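You operate a simulated robot arm through the tools that you are given. There is no shell and no other tool. Be economical: measure what you need, move in short steps, check, and stop when the job is done.

Carry out the task below with a simulated robot arm. There is one attempt and no reset: what you move stays moved.

TASK
Take the blue pad from the top of the bench with the ring press and leave it in the blue bin on the top of the bench with the ring press.

It is judged by the outcome, as a careful person would: the job done as asked, and still so three seconds after it is handed in. It fails if anything else is knocked over, pushed out of place, dropped, spilled or broken.

THE ROBOT
A 7-joint arm with a two-finger parallel gripper, fixed in place. Base frame: the origin is at the foot of the arm, x ahead of it, y to its left, z up; the work surface is at about z = 0. Lengths are in cm, angles in degrees, forces in N, time in s.
With the tool pointing down near the work surface it reaches from about 24 to 62 cm from the base axis. Its first joint turns from -66.0 to 66.0 degrees. Payload 2.6 kg.
Tool frame: the origin (TCP) lies between the finger pads and is the grasp point; the fingertips stand 3 cm ahead of it; z points along the fingers, y is the line along which they close. The gripper opens to 9.4 cm. The fingers are 2.8 cm wide and 1 cm thick; the gripper's body (5 by 9.6 cm) begins 5.5 cm behind the TCP.
Orientation is that of the tool frame in the base frame, as a unit quaternion [w, x, y, z]. With the fingers straight down and closing along the base's y, the tool's x points along the base's -x, its y along +y and its z along -z.

THE INTERFACE
- The arm moves only by the tool send_rows. Its argument "moves" is a list of rows, each a list of 2 entries, a list of its own where there are three numbers: the shift along the tool's x, y, z in cm, then the turn, a rotation vector about the tool's x, y, z in degrees. In form: [[[x, y, z], [ax, ay, az]], ...]. A call has 1 to 8 rows; each row is the pose to reach, as a shift and turn from the pose commanded when the call began, along the tool's axes at that moment. "hand" is the closure, from 0 (fully open) to 1 (shut), set as the call begins (left out, the last holds). A row lasts 0.2 s, in which the tool goes at most 5 cm and 8.6 degrees; a call with a longer step from one row to the next is refused whole, and so is a gripper value outside its range. A pose out of reach is approached as far as the arm can. The call stops where the force on the tool passes 40 N (or 10 N more than at its start, if that is more) or the arm is blocked; 0.2 s more then pass. The fingers move at their own pace (about 7.2 cm/s each) and stop on an object; they squeeze with about 36 N. The grip force told is the motor's: it shows also when the fingers shut on nothing. Time passes only in rows, and 0.2 s behind the last, so rows that repeat a pose let the fingers close. It gives the time, the measured TCP pose, the force on the tool (base axes), the opening and the grip force at its end, in the units of the frame above (readings bear some noise).
- Cameras (640 x 400 px; columns grow to the right, rows downward): "scene" is fixed at [2.6, 44.34, 54.29]; the picture's right is [-0.78, -0.63, 0.00], its down [-0.48, 0.60, -0.63] and it looks along [0.40, -0.49, -0.77] (base axes); focal length 328 px, centre (320, 200). "wrist" rides on the gripper at [-3.7, 0, -5.8] in the tool frame; the picture's right is [0.00, -1.00, 0.00], its down [0.97, 0.00, -0.24] and it looks along [0.24, 0.00, 0.97] (tool axes); focal length 218 px, centre (320, 200).
- camera(camera): a new picture of that camera. No time passes.
- probe_pixels(camera, pixels): there is no depth. For up to 12 entries [column, row, z] of the newest picture of that camera ("zoom" is the newest enlarged one), the place [x, y] in the base frame at which the ray of that pixel passes the height z, good to about 0.3 cm. No time passes.
- zoom(camera, box): a new picture of the part [left, top, right, bottom] of that camera's present view, enlarged. No time passes.
- sign_off(): hands the job in; it is judged then, once.

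Work in short steps. Measure before you move; look again where a grasp or a placing could have gone wrong, and mend it. You have 60 turns and 30 pictures in all, the two below and enlarged ones among them. Open the gripper and draw the arm clear of the work before you hand the job in, unless the task says otherwise; then end with one line.

The tools are called after "Call:" as a command line: name --argument value ..., lists and objects as JSON in quotes. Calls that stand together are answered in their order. send_rows: Moves the arm, as the interface text tells. Its arguments: {"type":"object","properties":{"moves":{"type":"array"},"hand":{"type":"number"}},"required":["moves"]} The other tools are called the same way: camera (camera) takes a picture; probe_pixels (camera, pixels) gives the place at which the rays of pixels pass given heights; zoom (camera, box) takes an enlarged picture of a part of a camera's view; sign_off () hands the job in.

At the start:

```text
time: 0.0
ee_pos: [31.59, 27.55, 27.42]
tool_rot: [0.0, 0.0, 1.0, 0.0]
force: [0.8, -0.7, 0.3]
grip_width: 9.4
grip_force: 0.2
```

scene: 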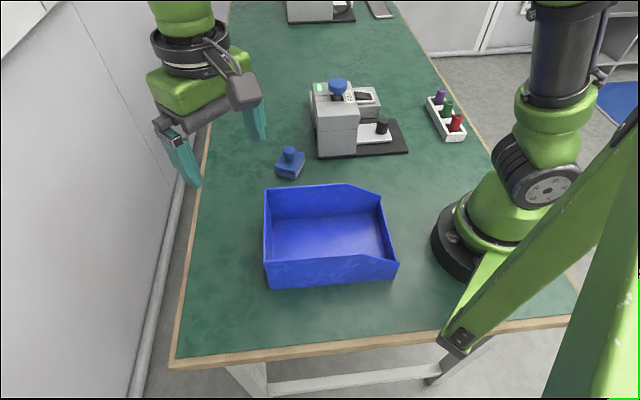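
wrist: 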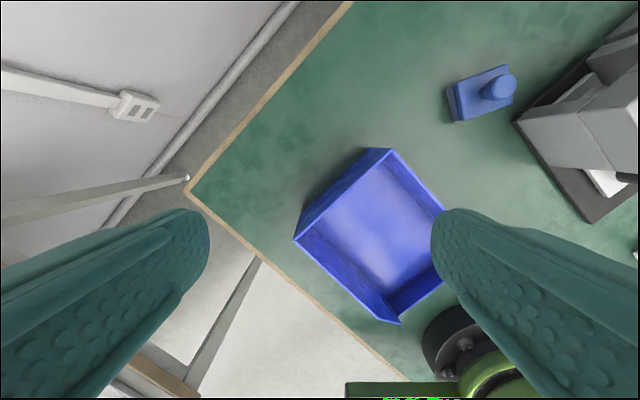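

The blue pad with a knob appears at scene (290,163), the blue bin at (325,235). I zoom in to measure.

Call:
zoom --camera "scene" --box '[240, 60, 420, 200]'

Call:
zoom --camera "wrist" --box '[400, 30, 600, 155]'

Call:
probe_pixels --camera "scene" --pixels '[[290, 150, 4], [276, 174, 0], [298, 180, 0], [304, 160, 2], [264, 187, 7], [344, 183, 7], [380, 197, 7], [398, 264, 5], [268, 288, 0], [265, 262, 5], [317, 157, 0], [394, 281, 0]]'

Call:
probe_pixels --camera "wrist" --pixels '[[498, 84, 4], [446, 86, 2], [455, 121, 2], [509, 65, 2], [512, 105, 2], [455, 121, 0], [294, 239, 7], [385, 149, 7], [447, 211, 7], [400, 323, 5]]'

```text
2.86 times, centred on (330, 130) of scene
```

zoom: 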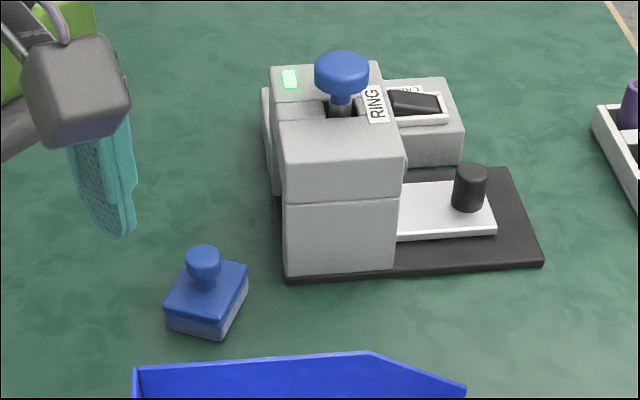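

```text
3.20 times, centred on (500, 92) of wrist
```

zoom: 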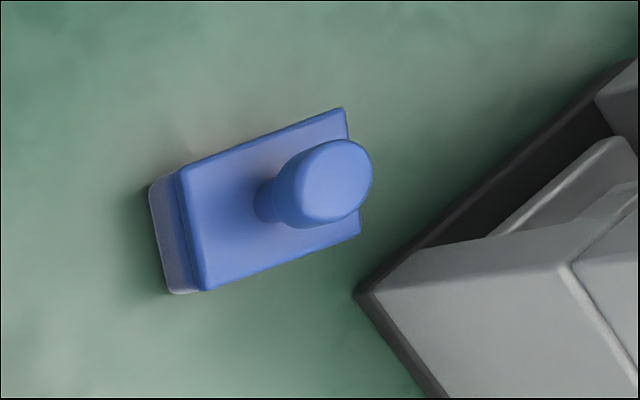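

```text
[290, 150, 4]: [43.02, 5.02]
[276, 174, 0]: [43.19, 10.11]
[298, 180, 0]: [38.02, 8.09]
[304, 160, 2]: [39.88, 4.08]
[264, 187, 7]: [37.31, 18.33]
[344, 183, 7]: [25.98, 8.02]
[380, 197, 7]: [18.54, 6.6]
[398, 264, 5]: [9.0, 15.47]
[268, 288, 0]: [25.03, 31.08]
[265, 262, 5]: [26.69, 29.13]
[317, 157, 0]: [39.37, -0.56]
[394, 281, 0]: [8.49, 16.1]
```

```text
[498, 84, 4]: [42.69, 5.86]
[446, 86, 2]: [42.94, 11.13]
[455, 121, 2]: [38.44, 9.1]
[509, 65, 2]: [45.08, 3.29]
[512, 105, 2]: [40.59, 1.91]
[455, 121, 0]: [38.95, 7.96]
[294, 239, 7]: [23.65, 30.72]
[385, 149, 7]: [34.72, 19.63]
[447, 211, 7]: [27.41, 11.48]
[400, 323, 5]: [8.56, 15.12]
```

I move over the pad at the same height to view it from above.

Call:
send_rows --moves '[[[-2, -4, 0], [0, 0, 0]], [[-4, -8, 0], [0, 0, 0]], [[-6, -12, 0], [0, 0, 0]], [[-8, -16, 0], [0, 0, 0]], [[-9, -19, 0], [0, 0, 0]], [[-10, -21, 0], [0, 0, 0]], [[-10, -21, 0], [0, 0, 0]]]' --hand 0

Call:
camera --camera "wrist"

Call:
camera --camera "scene"

```text
time: 1.6
ee_pos: [41.33, 6.45, 27.27]
tool_rot: [0.0, 0.0, 1.0, 0.0]
force: [0.1, 0.3, -0.1]
grip_width: 9.4
grip_force: 0.2
```

```text
25 pictures are left
```

wrist: 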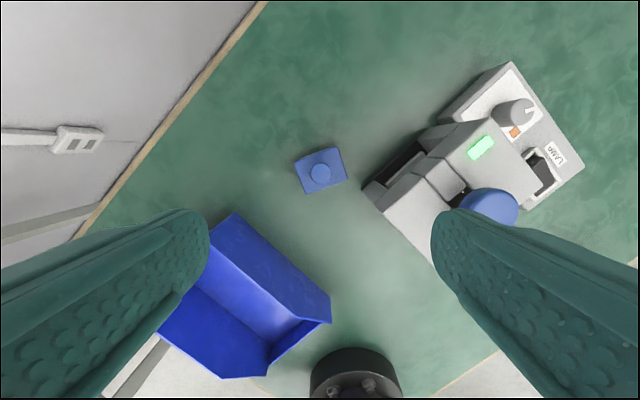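

```text
24 pictures are left
```

scene: 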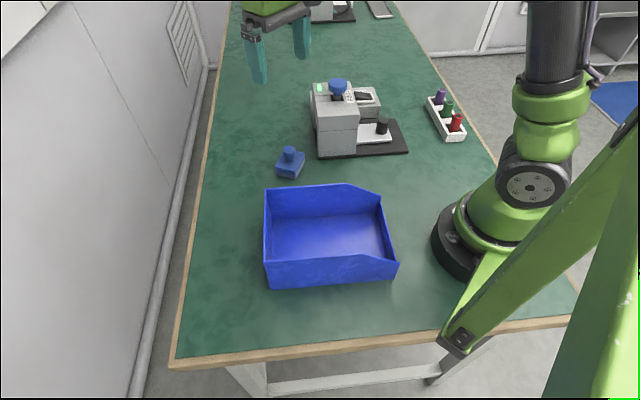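

Call:
zoom --camera "wrist" --box '[270, 125, 398, 205]'

Call:
zoom --camera "scene" --box '[250, 130, 330, 190]'

```text
5.00 times, centred on (334, 165) of wrist
```

zoom: 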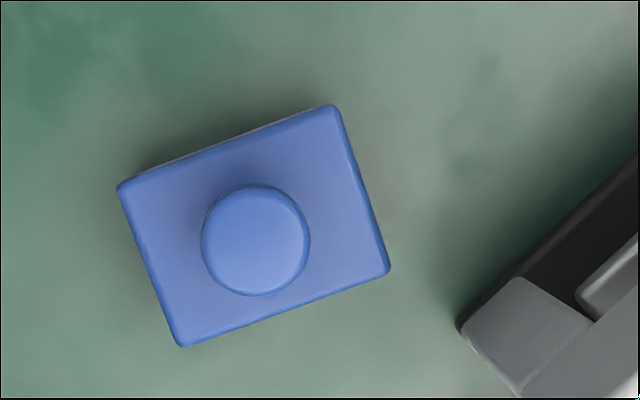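

```text
6.67 times, centred on (290, 160) of scene
```

zoom: 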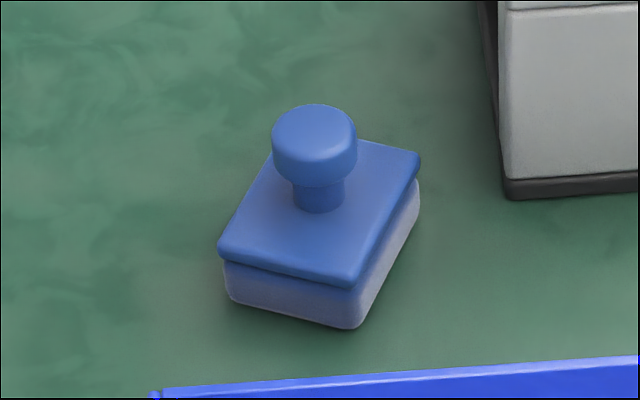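

Call:
probe_pixels --camera "wrist" --pixels '[[321.2, 173, 2], [321.2, 173, 4], [321.2, 173, 6], [293.8, 162.4, 2], [337, 146.2, 2], [347.6, 179, 2], [306, 194.2, 2], [293.8, 162.4, 4], [306, 194.2, 4], [382, 190, 0]]'

Call:
probe_pixels --camera "zoom" --pixels '[[315, 130, 2], [315, 130, 4], [315, 130, 6], [220, 250, 2], [220, 250, 3], [348, 285, 2], [348, 285, 3], [420, 160, 2], [420, 160, 3], [355, 328, 0], [232, 300, 0], [420, 215, 0]]'

```text
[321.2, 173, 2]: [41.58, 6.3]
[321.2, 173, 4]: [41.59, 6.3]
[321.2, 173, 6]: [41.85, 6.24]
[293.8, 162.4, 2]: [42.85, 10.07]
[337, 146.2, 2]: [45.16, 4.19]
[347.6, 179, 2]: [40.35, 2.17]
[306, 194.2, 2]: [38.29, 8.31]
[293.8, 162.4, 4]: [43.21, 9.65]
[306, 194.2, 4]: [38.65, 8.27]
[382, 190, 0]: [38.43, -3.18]
```

```text
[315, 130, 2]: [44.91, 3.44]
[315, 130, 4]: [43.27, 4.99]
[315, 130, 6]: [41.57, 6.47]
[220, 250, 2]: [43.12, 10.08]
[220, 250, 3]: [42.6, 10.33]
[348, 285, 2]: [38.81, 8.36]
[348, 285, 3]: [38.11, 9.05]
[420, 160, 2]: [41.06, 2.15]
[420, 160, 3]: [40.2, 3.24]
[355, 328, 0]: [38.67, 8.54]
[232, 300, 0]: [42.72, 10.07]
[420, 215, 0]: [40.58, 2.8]
```

Triangulating puts the knob top at about (41.7, 6.3, 6) and the pad top at about z=2.5. I descend to just above the knob with a slight xy correction.

Call:
send_rows --moves '[[[-0.2, -0.15, 4], [0, 0, 0]], [[-0.2, -0.15, 8], [0, 0, 0]], [[-0.2, -0.15, 12], [0, 0, 0]], [[-0.2, -0.15, 14.5], [0, 0, 0]], [[-0.2, -0.15, 16], [0, 0, 0]], [[-0.2, -0.15, 16.5], [0, 0, 0]], [[-0.2, -0.15, 16.5], [0, 0, 0]]]'

Call:
camera --camera "wrist"

```text
time: 3.2
ee_pos: [41.53, 6.11, 10.68]
tool_rot: [0.0, 0.0, 1.0, 0.001]
force: [0.3, -0.1, 0.5]
grip_width: 9.38
grip_force: 0.0
```

```text
21 pictures are left
```

wrist: 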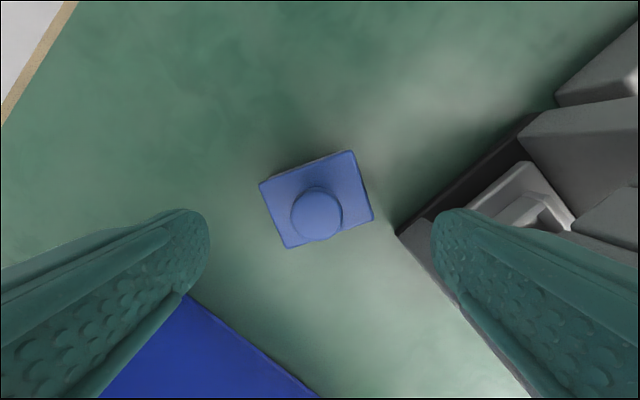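

Call:
probe_pixels --camera "wrist" --pixels '[[316, 214, 6], [316, 214, 5], [398, 235, 0], [530, 115, 0], [398, 235, 1], [465, 175, 1], [430, 262, 4], [355, 152, 2.5], [373, 218, 2.5], [260, 184, 2.5], [188, 296, 7], [310, 390, 7]]'

Call:
zoom --camera "wrist" --box '[350, 100, 640, 300]'

```text
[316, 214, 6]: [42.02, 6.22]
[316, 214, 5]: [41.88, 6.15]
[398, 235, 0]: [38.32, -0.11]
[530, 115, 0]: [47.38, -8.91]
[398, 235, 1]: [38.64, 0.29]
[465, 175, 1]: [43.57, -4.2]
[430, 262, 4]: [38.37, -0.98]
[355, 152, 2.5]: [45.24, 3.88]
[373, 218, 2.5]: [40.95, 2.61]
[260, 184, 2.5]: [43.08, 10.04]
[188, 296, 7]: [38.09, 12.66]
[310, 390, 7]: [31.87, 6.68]
```

```text
2.00 times, centred on (495, 200) of wrist
```

zoom: 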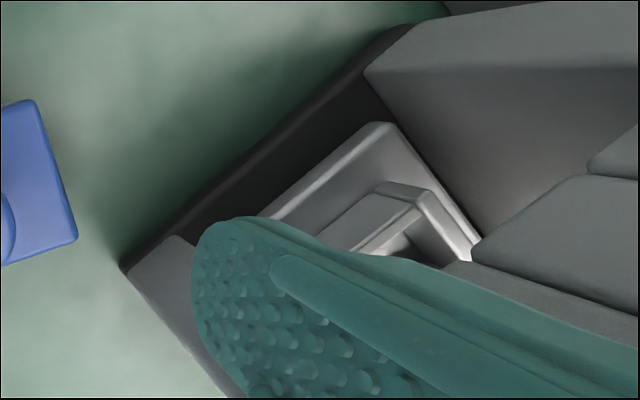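

The knob is at about (41.95, 6.2), and the press and bin clear the gripper by about 2 cm. I half-close for margin and lower onto the knob to z≈6.1, so the tips stay about 0.7 cm above the pad top.

Call:
send_rows --moves '[[[-0.35, 0.1, 0], [0, 0, 0]], [[-0.35, 0.1, 0], [0, 0, 0]], [[-0.35, 0.1, 1.5], [0, 0, 0]], [[-0.35, 0.1, 3], [0, 0, 0]], [[-0.35, 0.1, 4], [0, 0, 0]], [[-0.35, 0.1, 4.55], [0, 0, 0]], [[-0.35, 0.1, 4.55], [0, 0, 0]]]' --hand 0.4

Call:
camera --camera "wrist"

Call:
zoom --camera "scene" --box '[230, 100, 350, 190]'

```text
time: 4.8
ee_pos: [42.02, 6.31, 6.4]
tool_rot: [0.0, 0.001, 1.0, -0.001]
force: [-0.1, 0.8, 0.2]
grip_width: 5.64
grip_force: 0.1
```

```text
19 pictures are left
```

wrist: 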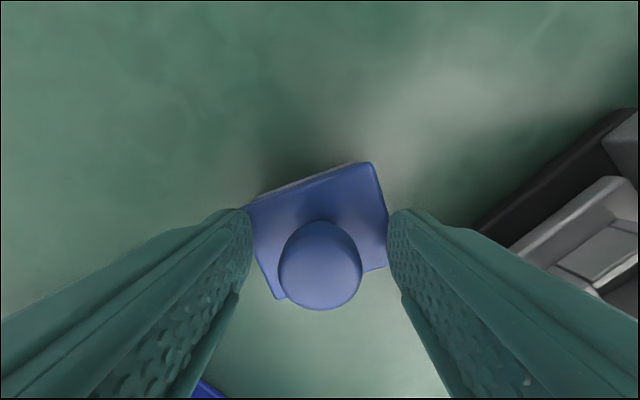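

```text
4.44 times, centred on (290, 145) of scene
```

zoom: 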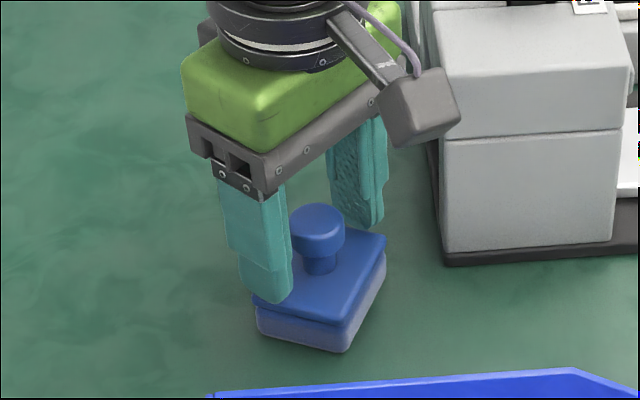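

The knob is centred between the fingers at wrist (320,266). I lower 0.4 cm, then close.

Call:
send_rows --moves '[[[0, 0, 0.4], [0, 0, 0]], [[0, 0, 0.4], [0, 0, 0]]]'

Call:
send_rows --moves '[[[0, 0, 0], [0, 0, 0]], [[0, 0, 0], [0, 0, 0]], [[0, 0, 0], [0, 0, 0]], [[0, 0, 0], [0, 0, 0]]]' --hand 1

Call:
zoom --camera "scene" --box '[230, 100, 350, 190]'

```text
time: 5.4
ee_pos: [42.04, 6.39, 5.98]
tool_rot: [0.0, 0.001, 1.0, 0.001]
force: [-6.5, -0.7, 15.0]
grip_width: 5.67
grip_force: 0.0
```

```text
time: 6.4
ee_pos: [42.1, 6.44, 6.03]
tool_rot: [0.002, 0.001, 1.0, 0.0]
force: [2.7, 1.1, 20.3]
grip_width: 2.71
grip_force: 36.0
```

```text
4.44 times, centred on (290, 145) of scene
```

zoom: 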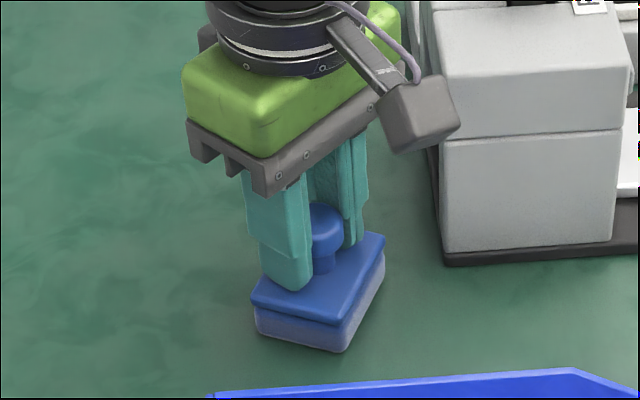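

The grip holds at 2.71 cm and 36 N, with the tips resting on the pad top. I lift straight up.

Call:
send_rows --moves '[[[0, 0, -1], [0, 0, 0]], [[0, 0, -3], [0, 0, 0]], [[0, 0, -6], [0, 0, 0]], [[0, 0, -9], [0, 0, 0]], [[0, 0, -12], [0, 0, 0]], [[0, 0, -14], [0, 0, 0]], [[0, 0, -14], [0, 0, 0]]]'

Call:
camera --camera "scene"

Call:
camera --camera "wrist"

Call:
probe_pixels --camera "scene" --pixels '[[272, 220, 0.5], [340, 212, 0.5], [392, 257, 0.5], [272, 262, 0.5], [325, 237, 0.5], [264, 187, 10], [268, 262, 6], [265, 187, 8], [344, 183, 10], [344, 183, 9], [265, 262, 8], [398, 264, 4]]'

```text
time: 8.0
ee_pos: [42.06, 6.46, 19.93]
tool_rot: [0.0, 0.0, 1.0, 0.0]
force: [-0.8, -0.3, -0.5]
grip_width: 2.72
grip_force: 35.7
```

```text
16 pictures are left
```

scene: 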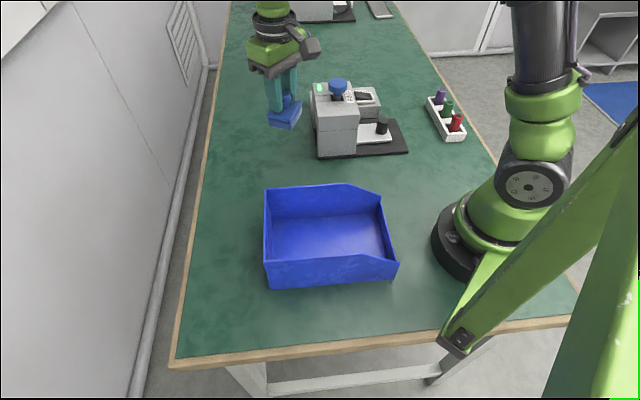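

```text
15 pictures are left
```

wrist: 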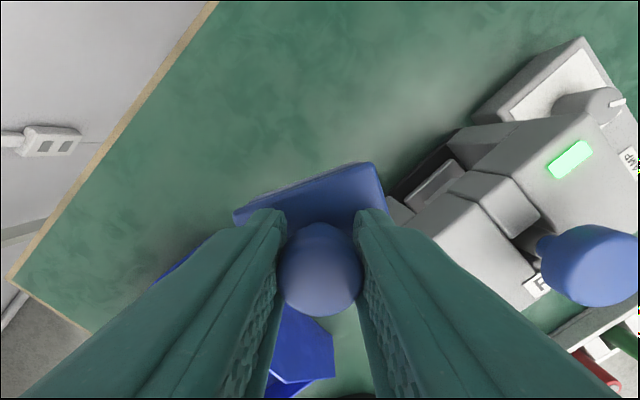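

```text
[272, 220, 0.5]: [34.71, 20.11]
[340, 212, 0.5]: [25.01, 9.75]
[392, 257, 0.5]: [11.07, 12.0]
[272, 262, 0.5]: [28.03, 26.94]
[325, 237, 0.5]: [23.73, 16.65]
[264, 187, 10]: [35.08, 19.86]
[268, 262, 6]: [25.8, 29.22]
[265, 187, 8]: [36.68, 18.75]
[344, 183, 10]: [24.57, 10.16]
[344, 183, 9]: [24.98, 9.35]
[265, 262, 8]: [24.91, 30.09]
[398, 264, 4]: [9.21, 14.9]
```

The pad is held and the press is undisturbed. From the probes the bin floor spans roughly (35,20), (25,30), (9,15.5) and (19,5), with the rim at about z=9.5. I carry the pad at z=20 to above (24, 19.3).

Call:
send_rows --moves '[[[2, 1.4, -1], [0, 0, 0]], [[5, 3.6, -2], [0, 0, 0]], [[8, 5.7, -2], [0, 0, 0]], [[11, 7.9, -2], [0, 0, 0]], [[14, 10, -2], [0, 0, 0]], [[16.5, 11.9, -2], [0, 0, 0]], [[18, 12.9, -2], [0, 0, 0]], [[18, 12.9, -2], [0, 0, 0]]]'

Call:
camera --camera "scene"

Call:
camera --camera "wrist"

```text
time: 9.8
ee_pos: [23.83, 19.68, 21.93]
tool_rot: [0.0, 0.0, 1.0, 0.0]
force: [0.2, 0.1, -1.4]
grip_width: 2.7
grip_force: 36.2
```

```text
14 pictures are left
```

scene: 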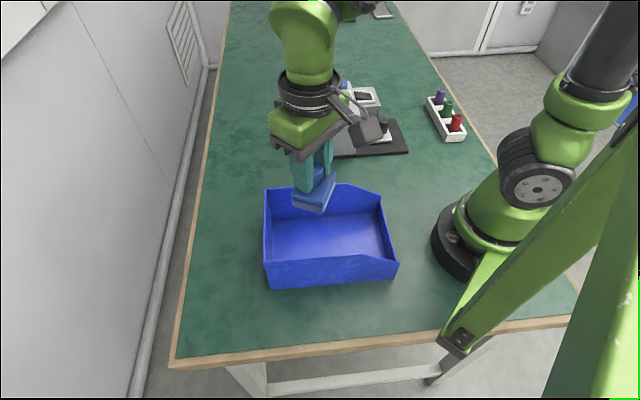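

```text
13 pictures are left
```

wrist: 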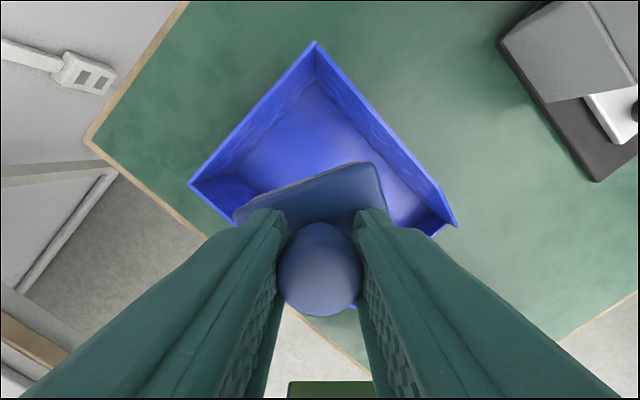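

Call:
probe_pixels --camera "wrist" --pixels '[[316, 42, 7], [190, 183, 7], [455, 225, 7], [432, 235, 7], [316, 42, 9.5], [190, 183, 9.5], [455, 225, 9.5], [315, 84, 0.5], [232, 174, 0.5], [424, 205, 0.5], [190, 183, 5], [455, 225, 5]]'

Call:
zoom --camera "wrist" --box '[160, 20, 480, 260]'

Call:
zoom --camera "scene" --box '[240, 160, 420, 300]'

```text
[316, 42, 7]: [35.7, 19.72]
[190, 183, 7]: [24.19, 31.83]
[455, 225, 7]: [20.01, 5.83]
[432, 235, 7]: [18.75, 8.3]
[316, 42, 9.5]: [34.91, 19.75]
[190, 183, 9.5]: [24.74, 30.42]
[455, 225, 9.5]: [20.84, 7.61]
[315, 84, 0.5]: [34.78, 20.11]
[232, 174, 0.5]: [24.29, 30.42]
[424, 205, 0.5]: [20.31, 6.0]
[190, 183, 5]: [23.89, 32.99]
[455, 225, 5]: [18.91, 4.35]
```

```text
1.67 times, centred on (320, 140) of wrist
```

zoom: 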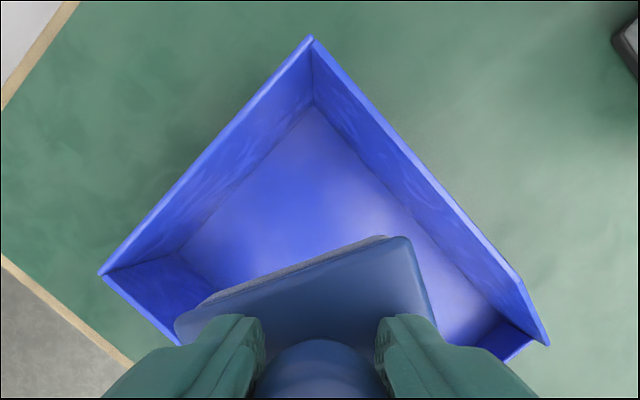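

```text
2.86 times, centred on (330, 230) of scene
```

zoom: 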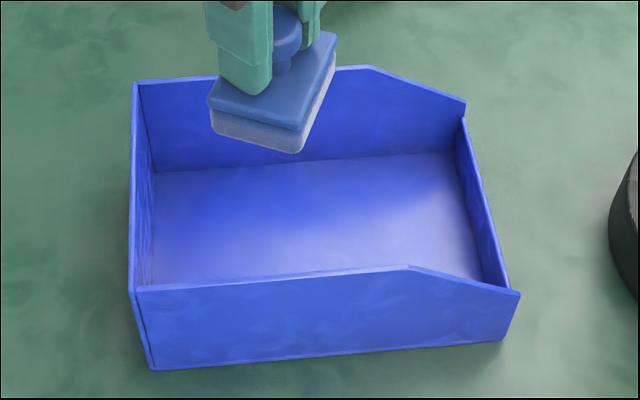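

The bin floor is confirmed, and the TCP is centred between the side walls with about 7 cm each way. I lower inside, slowing towards the end.

Call:
send_rows --moves '[[[0, 0, 3], [0, 0, 0]], [[0, 0, 6], [0, 0, 0]], [[0, 0, 9], [0, 0, 0]], [[0, 0, 11.5], [0, 0, 0]], [[0, 0, 13], [0, 0, 0]], [[0, 0, 14], [0, 0, 0]], [[0, 0, 14.5], [0, 0, 0]], [[0, 0, 14.5], [0, 0, 0]]]'

Call:
zoom --camera "scene" --box '[240, 160, 420, 300]'

```text
time: 11.6
ee_pos: [23.81, 19.25, 7.41]
tool_rot: [0.001, 0.001, 1.0, 0.0]
force: [0.3, -0.2, -0.7]
grip_width: 2.69
grip_force: 35.9
```

```text
2.86 times, centred on (330, 230) of scene
```

zoom: 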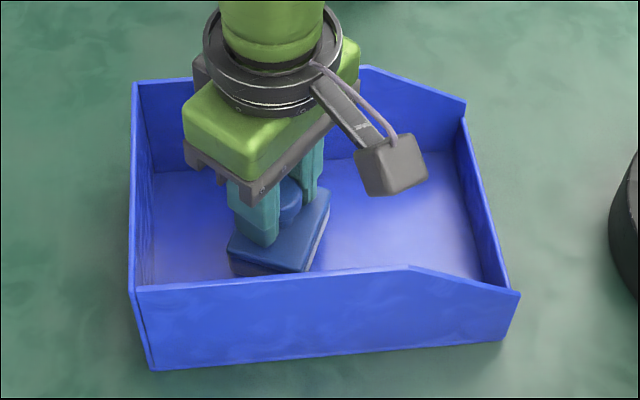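

The pad is just above the floor, well inside the walls. I lower in small steps until it makes contact.

Call:
send_rows --moves '[[[0, 0, 0.3], [0, 0, 0]], [[0, 0, 0.5], [0, 0, 0]], [[0, 0, 0.7], [0, 0, 0]], [[0, 0, 0.8], [0, 0, 0]]]'

```text
time: 12.6
ee_pos: [23.94, 19.27, 6.59]
tool_rot: [0.0, 0.0, 1.0, 0.0]
force: [0.3, -0.7, 0.2]
grip_width: 2.69
grip_force: 36.2
```

Call:
send_rows --moves '[[[0, 0, 0.1], [0, 0, 0]], [[0, 0, 0.2], [0, 0, 0]], [[0, 0, 0.2], [0, 0, 0]]]'

```text
time: 13.4
ee_pos: [24.01, 19.33, 6.54]
tool_rot: [0.001, 0.0, 1.0, -0.001]
force: [-5.2, -3.8, 21.7]
grip_width: 2.66
grip_force: 36.1
```

Contact shows as 21.7 N upward. I back off slightly and open partway to release.

Call:
send_rows --moves '[[[0, 0, -0.1], [0, 0, 0]], [[0, 0, -0.1], [0, 0, 0]]]'

Call:
send_rows --moves '[[[0, 0, 0], [0, 0, 0]], [[0, 0, 0], [0, 0, 0]], [[0, 0, 0], [0, 0, 0]]]' --hand 0.45

Call:
send_rows --moves '[[[0, 0, -1], [0, 0, 0]], [[0, 0, -3], [0, 0, 0]], [[0, 0, -6], [0, 0, 0]], [[0, 0, -9], [0, 0, 0]], [[0, 0, -12], [0, 0, 0]], [[0, 0, -15], [0, 0, 0]], [[0, 0, -16], [0, 0, 0]]]'

Call:
camera --camera "scene"

Call:
camera --camera "wrist"

```text
time: 14.0
ee_pos: [23.9, 19.27, 6.6]
tool_rot: [0.0, 0.0, 1.0, 0.0]
force: [-0.4, -0.5, -0.6]
grip_width: 2.69
grip_force: 36.3
```

```text
time: 14.8
ee_pos: [23.91, 19.26, 6.52]
tool_rot: [0.0, -0.001, 1.0, 0.0]
force: [0.3, 0.1, 0.0]
grip_width: 5.16
grip_force: 0.0
```

```text
time: 16.4
ee_pos: [23.9, 19.18, 22.63]
tool_rot: [0.0, 0.0, 1.0, 0.0]
force: [-0.4, -0.3, 0.4]
grip_width: 5.16
grip_force: 0.1
```

```text
9 pictures are left
```

scene: 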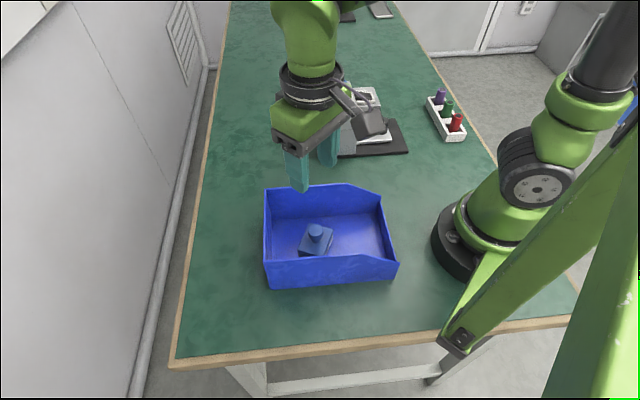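

```text
8 pictures are left
```

wrist: 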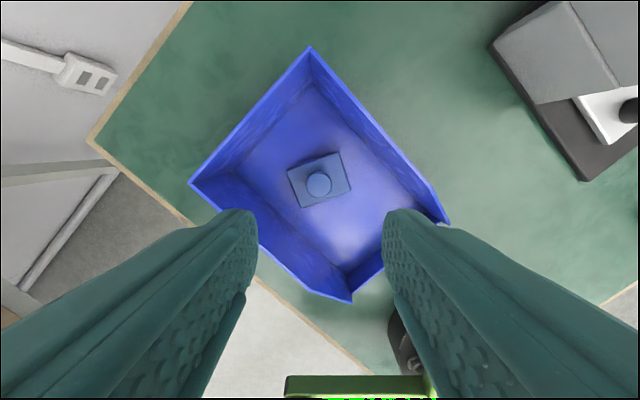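

The pad sits upright on the bin floor and the bin has not moved. I draw the arm clear, back towards where it started, and open fully.

Call:
send_rows --moves '[[[-2, 2, -2], [0, 0, 0]], [[-4, 4, -4], [0, 0, 0]], [[-6, 6, -5], [0, 0, 0]], [[-8, 8, -5], [0, 0, 0]], [[-8, 8, -5], [0, 0, 0]]]' --hand 0

Call:
camera --camera "scene"

```text
time: 17.6
ee_pos: [32.07, 27.2, 27.6]
tool_rot: [0.0, 0.001, 1.0, -0.001]
force: [-0.1, -0.8, 0.1]
grip_width: 9.41
grip_force: 0.0
```

```text
7 pictures are left
```

scene: 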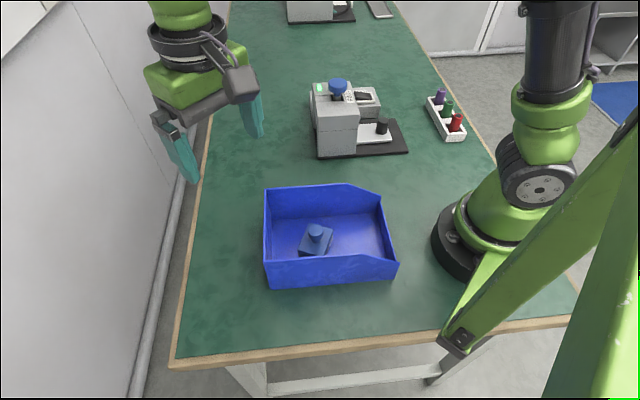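

The scene picture shows the pad in the bin, everything else in place, and the arm clear. I hand the job in.

Call:
sign_off

```text
The job is handed in.
```

The blue pad is upright in the blue bin on the bench with the ring press; nothing else was moved, and the arm is clear with its gripper open.
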